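You operate a simulated robot arm through the tools that you are given. There is no shell and no other tool. Be economical: measure what you need, move in short steps, check, and stop when the job is done.

The job below is to be done with a simulated robot arm. You get a single attempt, and the scene is never put back.

TASK
Put one of the number blocks from the top of the cream bench on top of the purple box.

It is judged by the outcome, as a careful person would: the job done as asked, and still so three seconds after it is handed in. It fails if anything else is knocked over, pushed out of place, dropped, spilled or broken.

THE ROBOT
A 6-joint arm with a two-finger parallel gripper, fixed in place. Base frame: the origin is at the foot of the arm, x ahead of it, y to its left, z up; the work surface is at about z = 0. Lengths are in m, angles in degrees, forces in N, time in s.
With the tool pointing down near the work surface it reaches from about 0.14 to 0.58 m from the base axis. Its first joint turns from -66.0 to 66.0 degrees. Payload 2.1 kg.
Tool frame: the origin (TCP) lies between the finger pads and is the grasp point; the fingertips stand 0.03 m ahead of it; z points along the fingers, y is the line along which they close. Largest opening 0.094 m; finger width 0.028, thickness 0.01; the body of the gripper, 0.05 by 0.096 m, starts 0.055 m behind the TCP.
Orientation is that of the tool frame in the base frame, as [roll, pitch, yaw] about the fixed x, y, z axes, in that order (R = Rz(yaw) Ry(pitch) Rx(roll)). With the fingers straight down and closing along the base's y, the tool's x points along the base's -x, its y along +y and its z along -z.

THE INTERFACE
- The arm moves only by the tool arm_command. Its argument "targets" is a list of rows, each an object (a shift or turn left out is 0, a gripper value left out holds the last) with "grip": the gripper command, from -1 (shut) to 1 (fully open), values between in proportion; "slide": the shift along the tool's x, y, z in m, a list of three; "twist": the turn about the tool's z in degrees. In form: [{"grip": grip, "slide": [dx, dy, dz], "twist": twist}, ...]. A call has 1 to 12 rows; each row shifts and turns the commanded pose from where the row before left it, along the tool's axes as they then stand. Each row takes 0.2 s and may step no farther than 0.05 m and 8.6 degrees from the row before; otherwise, or with a gripper value out of range, the whole call is refused. A pose out of reach is approached as far as the arm can. The call stops where the force on the tool passes 40 N (or 10 N more than at its start, if that is more) or the arm is blocked; 0.2 s more then pass. Each finger travels about 0.072 m/s and halts on what it meets, pressing with about 22 N; the grip force reading is that of the motor and also rises with nothing between the fingers. The clock runs only during rows and for 0.2 s after the last one: add rows that do not move to give the fingers time. It gives the time, the measured TCP pose, the force on the tool (base axes), the opening and the grip force at its end, in the units of the frame above (readings bear some noise).
- Cameras (640 x 400 px; columns grow to the right, rows downward): "scene" is fixed at [0.041, -0.3518, 0.4908]; the picture's right is [0.92, -0.39, 0.00], its down [-0.20, -0.48, -0.85] and it looks along [0.33, 0.79, -0.52] (base axes); focal length 327 px, centre (320, 200). "wrist" rides on the gripper at [-0.037, 0, -0.058] in the tool frame; the picture's right is [0.00, -1.00, 0.00], its down [0.97, 0.00, -0.24] and it looks along [0.24, 0.00, 0.97] (tool axes); focal length 218 px, centre (320, 200).
- capture(camera): a new picture of that camera. The clock stands still meanwhile.
- point_at(camera, pixels): for up to 12 pixels [column, row] of the newest picture of that camera ("zoom" is the newest enlarged one), the place [x, y, z] in the base frame of the surface seen there, good to about 0.002 m, but the place of the scene camera against the robot may be out by one fixed shift of up to 0.012 m in any direction. The clock stands still meanwhile.
- inspect(camera, box): a new picture of the part [left, top, right, bottom] of that camera's present view, enlarged. The clock stands still meanwhile.
- close_job(): hands the job in; it is judged then, once.

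Work in short steps. Measure before you move; look again where a grasp or a placing could have gone wrong, and mend it. You have 60 turns and 30 pictures in all, those below and enlarged ones among them. Open the gripper and draw the arm clear of the work before you hand the job in, unless the task says otherwise; then end with one line.

The tools are called by a JSON object that holds its "name" and its "arguments". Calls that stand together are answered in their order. arm_command: Moves the arm, as the interface text tells. Its arguments: {"type":"object","properties":{"targets":{"type":"array"}},"required":["targets"]} The other tools are called the same way: capture (camera) takes a picture; point_at (camera, pixels) gives the place of the surface under pixels of a picture; inspect (camera, box) takes an enlarged picture of a part of a camera's view; close_job () hands the job in.

At the start:

```text
time_s: 0.0
position: [0.3074, 0.0165, 0.2887]
tool_rot: [179.9, 0.1, -180.0]
ft_force: [0.4, 0.3, 0.7]
opening: 0.0938
grasp_force: 0.0
```

scene: 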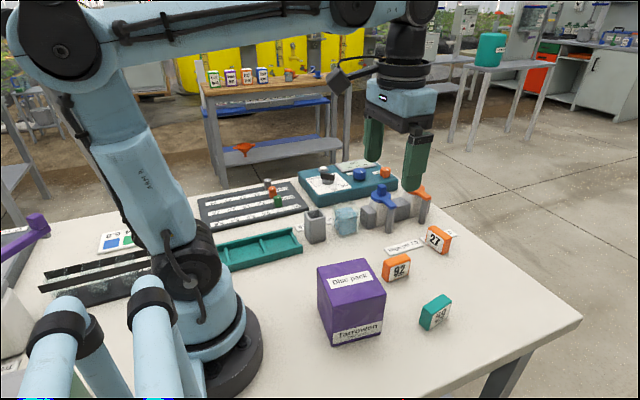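
wrist: 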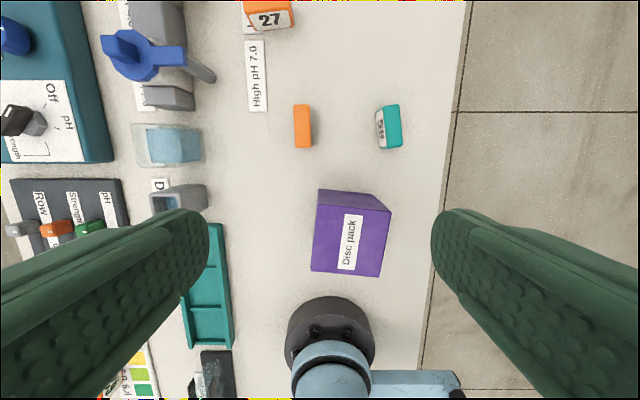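

The wrist picture shows orange block "92" at about (302,126), the teal block at (390,127) and the purple box top at about (345,243). I'll measure these points.

{"name": "point_at", "arguments": {"camera": "wrist", "pixels": [[302, 108], [302, 126], [302, 144], [295, 126], [309, 126], [378, 108], [392, 127], [320, 203], [388, 211], [312, 268], [379, 275], [345, 120]]}}

{"name": "inspect", "arguments": {"camera": "wrist", "box": [240, 80, 440, 300]}}

{"name": "inspect", "arguments": {"camera": "scene", "box": [300, 210, 480, 350]}}

```text
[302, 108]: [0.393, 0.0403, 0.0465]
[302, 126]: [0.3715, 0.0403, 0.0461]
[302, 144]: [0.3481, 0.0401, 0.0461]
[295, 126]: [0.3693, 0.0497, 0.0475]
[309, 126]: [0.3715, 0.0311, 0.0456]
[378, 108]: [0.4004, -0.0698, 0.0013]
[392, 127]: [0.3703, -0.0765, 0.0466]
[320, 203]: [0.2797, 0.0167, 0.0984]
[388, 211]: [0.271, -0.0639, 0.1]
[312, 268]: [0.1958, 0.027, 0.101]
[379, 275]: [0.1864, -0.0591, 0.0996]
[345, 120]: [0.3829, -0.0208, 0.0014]
```

```text
1.82 times, centred on (340, 190) of wrist
```

zoom: 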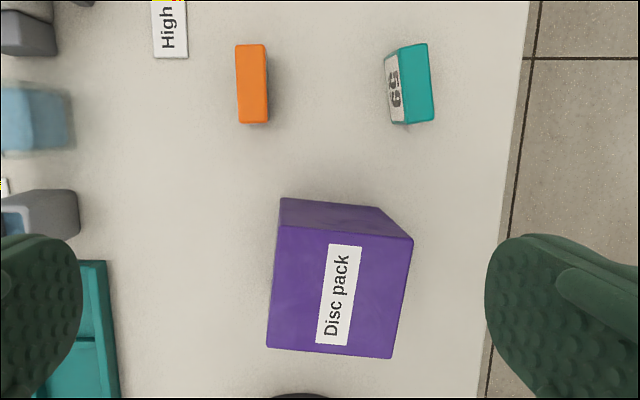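

```text
2.86 times, centred on (390, 280) of scene
```

zoom: 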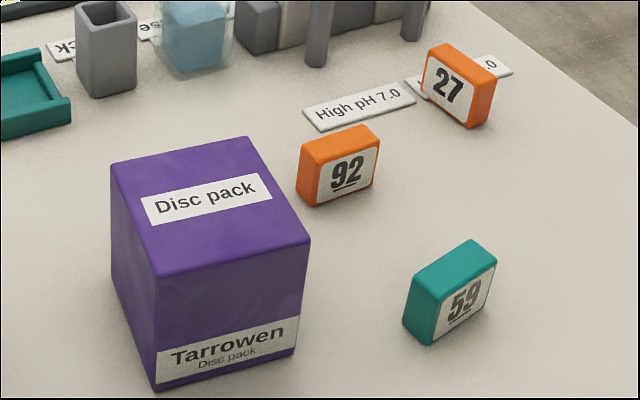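

The "92" block is upright, centred near (0.371, 0.0405), about 0.02 thick along y, with its top at z 0.046. The box top is at z 0.10, centred near (0.233, -0.019). I'll move above the block and partly down.

{"name": "arm_command", "arguments": {"targets": [{"grip": 1, "slide": [-0.032, 0.012, 0]}, {"slide": [-0.0316, 0.012, 0]}, {"slide": [0, 0, 0.045]}, {"slide": [0, 0, 0.045]}, {"slide": [0, 0, 0.045]}, {"grip": 0.4}, {"grip": 0.4}]}}

{"name": "capture", "arguments": {"camera": "wrist"}}

```text
time_s: 1.6
position: [0.371, 0.0411, 0.1523]
tool_rot: [179.9, 0.0, 180.0]
ft_force: [0.6, 1.1, 0.1]
opening: 0.0656
grasp_force: 0.1
```

```text
25 pictures are left
```

wrist: 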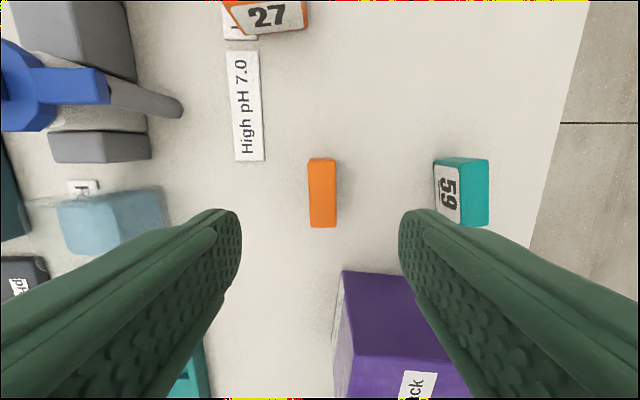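

The block sits centred between the fingers at about (322,192). I'll verify its position before going down.

{"name": "point_at", "arguments": {"camera": "wrist", "pixels": [[321, 161], [323, 192], [323, 222], [310, 192], [334, 192]]}}

```text
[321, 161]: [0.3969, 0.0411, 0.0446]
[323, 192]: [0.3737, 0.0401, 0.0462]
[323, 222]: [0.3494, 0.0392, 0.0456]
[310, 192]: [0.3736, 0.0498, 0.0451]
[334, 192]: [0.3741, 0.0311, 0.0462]
```

Block centre is about (0.373, 0.0405), in line with the TCP. I'll go down to z≈0.036 and close.

{"name": "arm_command", "arguments": {"targets": [{"slide": [-0.002, 0, 0.04]}, {"slide": [0, 0, 0.04]}, {"slide": [0, 0, 0.026]}, {"slide": [0, 0, 0.01]}, {}, {"grip": 0}, {"grip": -0.3}, {"grip": -0.7}, {"grip": -1}, {"grip": -1}, {"grip": -1}]}}

```text
time_s: 4.0
position: [0.3728, 0.0415, 0.0375]
tool_rot: [179.9, 0.1, 179.9]
ft_force: [0.4, 0.0, -0.2]
opening: 0.0254
grasp_force: 22.2
```

The grip holds at opening 0.025 with 22 N. I'll lift and check.

{"name": "arm_command", "arguments": {"targets": [{"slide": [0, 0, -0.02]}, {"slide": [0, 0, -0.04]}, {"slide": [0, 0, -0.04]}, {"slide": [0, 0, -0.04]}, {}]}}

{"name": "capture", "arguments": {"camera": "wrist"}}

{"name": "capture", "arguments": {"camera": "scene"}}

```text
time_s: 5.2
position: [0.3749, 0.0393, 0.1789]
tool_rot: [-179.9, 0.1, -179.9]
ft_force: [0.1, -0.6, -0.8]
opening: 0.0257
grasp_force: 22.2
```

```text
24 pictures are left
```

wrist: 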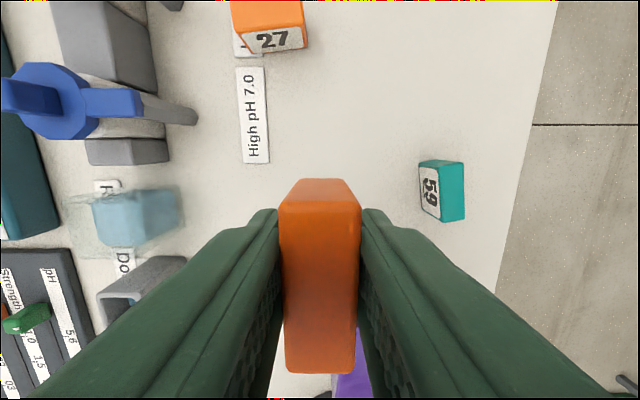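

```text
23 pictures are left
```

scene: 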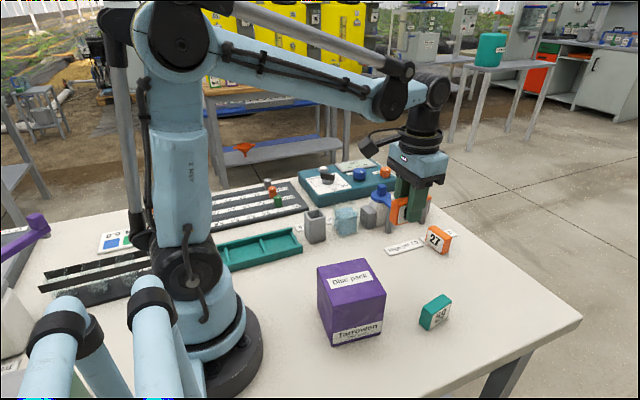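

The block is held upright, with its bottom about 0.037 below the TCP. I'll carry it over the box centre at this height.

{"name": "arm_command", "arguments": {"targets": [{"slide": [0, 0, -0.015]}, {"slide": [0.035, -0.0145, 0]}, {"slide": [0.036, -0.0145, 0]}, {"slide": [0.036, -0.0145, 0]}, {"slide": [0.033, -0.0145, 0]}, {}, {}]}}

{"name": "capture", "arguments": {"camera": "scene"}}

{"name": "capture", "arguments": {"camera": "wrist"}}

```text
time_s: 6.8
position: [0.2322, -0.0184, 0.1876]
tool_rot: [179.9, 0.1, -180.0]
ft_force: [0.4, -0.2, -0.4]
opening: 0.0254
grasp_force: 21.9
```

```text
22 pictures are left
```

scene: 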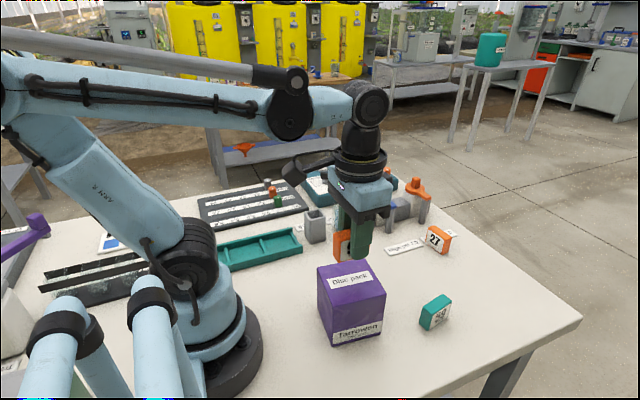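

```text
21 pictures are left
```

wrist: 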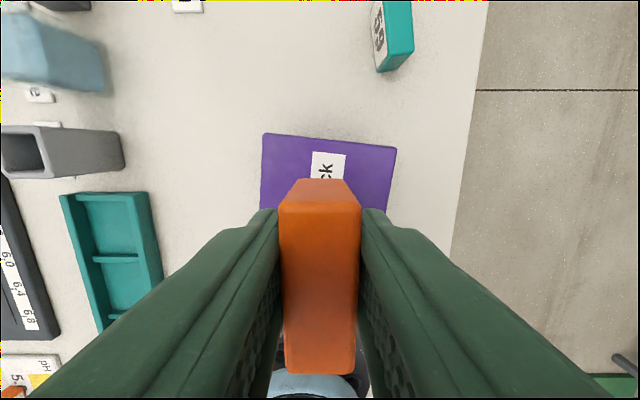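

The block is above the box; the box's far edge shows at rows 135–150. I'll check the box edge position and height.

{"name": "point_at", "arguments": {"camera": "wrist", "pixels": [[266, 138], [392, 151], [268, 190], [385, 195], [330, 160]]}}

```text
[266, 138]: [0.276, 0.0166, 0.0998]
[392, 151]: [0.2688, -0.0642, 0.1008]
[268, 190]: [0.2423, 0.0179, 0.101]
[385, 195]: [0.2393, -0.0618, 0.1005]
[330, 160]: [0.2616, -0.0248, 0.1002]
```

The box top is at z≈0.1005 and centred at (0.233, -0.020), so the TCP is in place. I'll lower until contact is near (TCP about 0.139).

{"name": "arm_command", "arguments": {"targets": [{"slide": [0, 0, 0.025]}, {"slide": [0, 0, 0.015]}, {"slide": [0, 0, 0.006]}, {"slide": [0, 0, 0.002]}, {}]}}

{"name": "inspect", "arguments": {"camera": "scene", "box": [290, 210, 430, 350]}}

```text
time_s: 8.0
position: [0.2332, -0.0178, 0.1443]
tool_rot: [180.0, 0.0, -180.0]
ft_force: [1.2, -0.3, 0.8]
opening: 0.0258
grasp_force: 22.4
```

```text
2.86 times, centred on (360, 280) of scene
```

zoom: 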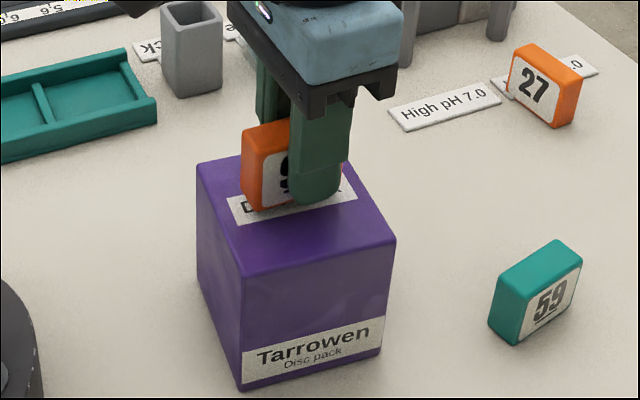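

TCP reads about 0.144 and there is no contact force yet, so a gap of a few mm remains. I'll step down in small rows.

{"name": "arm_command", "arguments": {"targets": [{"slide": [0, 0, 0.0015]}, {"slide": [0, 0, 0.0015]}, {}, {}]}}

```text
time_s: 9.0
position: [0.2332, -0.0184, 0.1415]
tool_rot: [180.0, 0.1, -180.0]
ft_force: [-0.1, 0.4, -0.8]
opening: 0.0255
grasp_force: 22.2
```

{"name": "arm_command", "arguments": {"targets": [{"slide": [0, 0, 0.0015]}, {"slide": [0, 0, 0.001]}, {}, {}]}}

```text
time_s: 10.0
position: [0.2338, -0.0174, 0.1386]
tool_rot: [180.0, 0.2, -179.9]
ft_force: [-0.3, -0.9, -0.6]
opening: 0.0258
grasp_force: 22.4
```

The TCP is at 0.1386 and there is still no load. I'll go down in 1 mm steps to find contact.

{"name": "arm_command", "arguments": {"targets": [{"slide": [0, 0, 0.001]}, {}, {}]}}

```text
time_s: 10.8
position: [0.2355, -0.0174, 0.1381]
tool_rot: [180.0, 0.1, 180.0]
ft_force: [-1.9, 0.3, 5.4]
opening: 0.0261
grasp_force: 22.2
```

Force in z rose to 5.4 N, so the block is on the box. I'll open the fingers gently, keeping the opening moderate.

{"name": "arm_command", "arguments": {"targets": [{"grip": -0.35}, {"grip": -0.2}, {"grip": 0.0}, {"grip": 0.2}, {"grip": 0.4}, {"grip": 0.4}]}}

{"name": "capture", "arguments": {"camera": "wrist"}}

```text
time_s: 12.2
position: [0.2328, -0.017, 0.1375]
tool_rot: [180.0, 0.1, -180.0]
ft_force: [-0.5, -0.3, -0.6]
opening: 0.0658
grasp_force: 0.1
```

```text
19 pictures are left
```

wrist: 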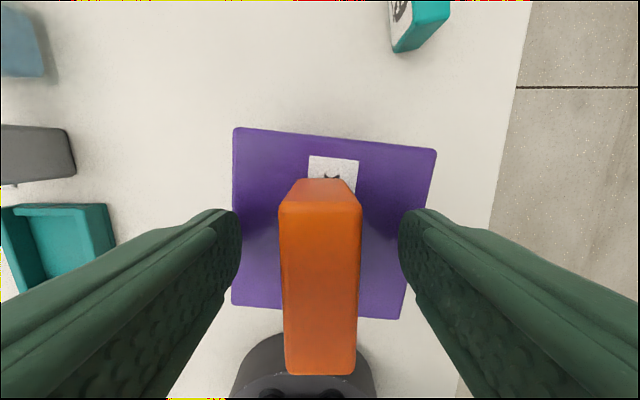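

The block stands free on the box with both fingers clear. I'll raise the arm straight up and move away.

{"name": "arm_command", "arguments": {"targets": [{"slide": [0, 0, -0.02]}, {"slide": [0, 0, -0.04]}, {"slide": [0, 0, -0.04]}, {"slide": [0, 0, -0.04]}, {"slide": [-0.04, 0, 0]}, {"slide": [-0.04, 0, 0], "grip": 1}, {}]}}

{"name": "capture", "arguments": {"camera": "scene"}}

{"name": "capture", "arguments": {"camera": "wrist"}}

```text
time_s: 13.8
position: [0.3151, -0.0197, 0.2768]
tool_rot: [180.0, 0.0, -179.9]
ft_force: [0.6, -0.3, -0.2]
opening: 0.0939
grasp_force: 0.0
```

```text
18 pictures are left
```

scene: 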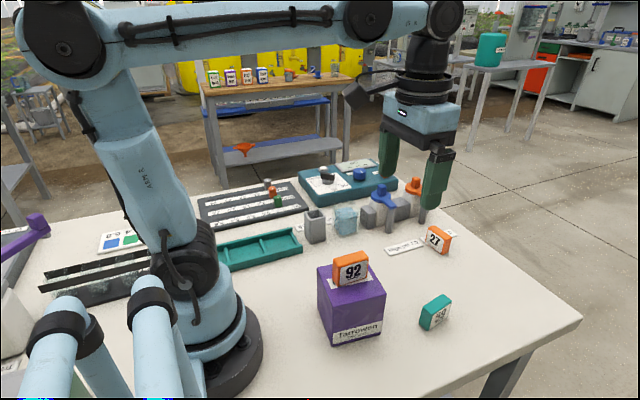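

```text
17 pictures are left
```

wrist: 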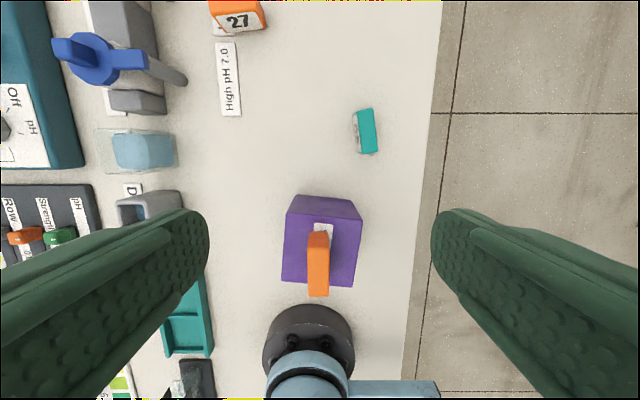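

Block "92" stands upright on the purple box at scene (350,268), the arm is clear, and nothing else has moved. I'm handing the job in.

{"name": "close_job", "arguments": {}}

```text
The job is handed in.
```

The orange "92" block is standing upright on top of the purple box; the gripper is open, the arm is clear, and nothing else was disturbed.
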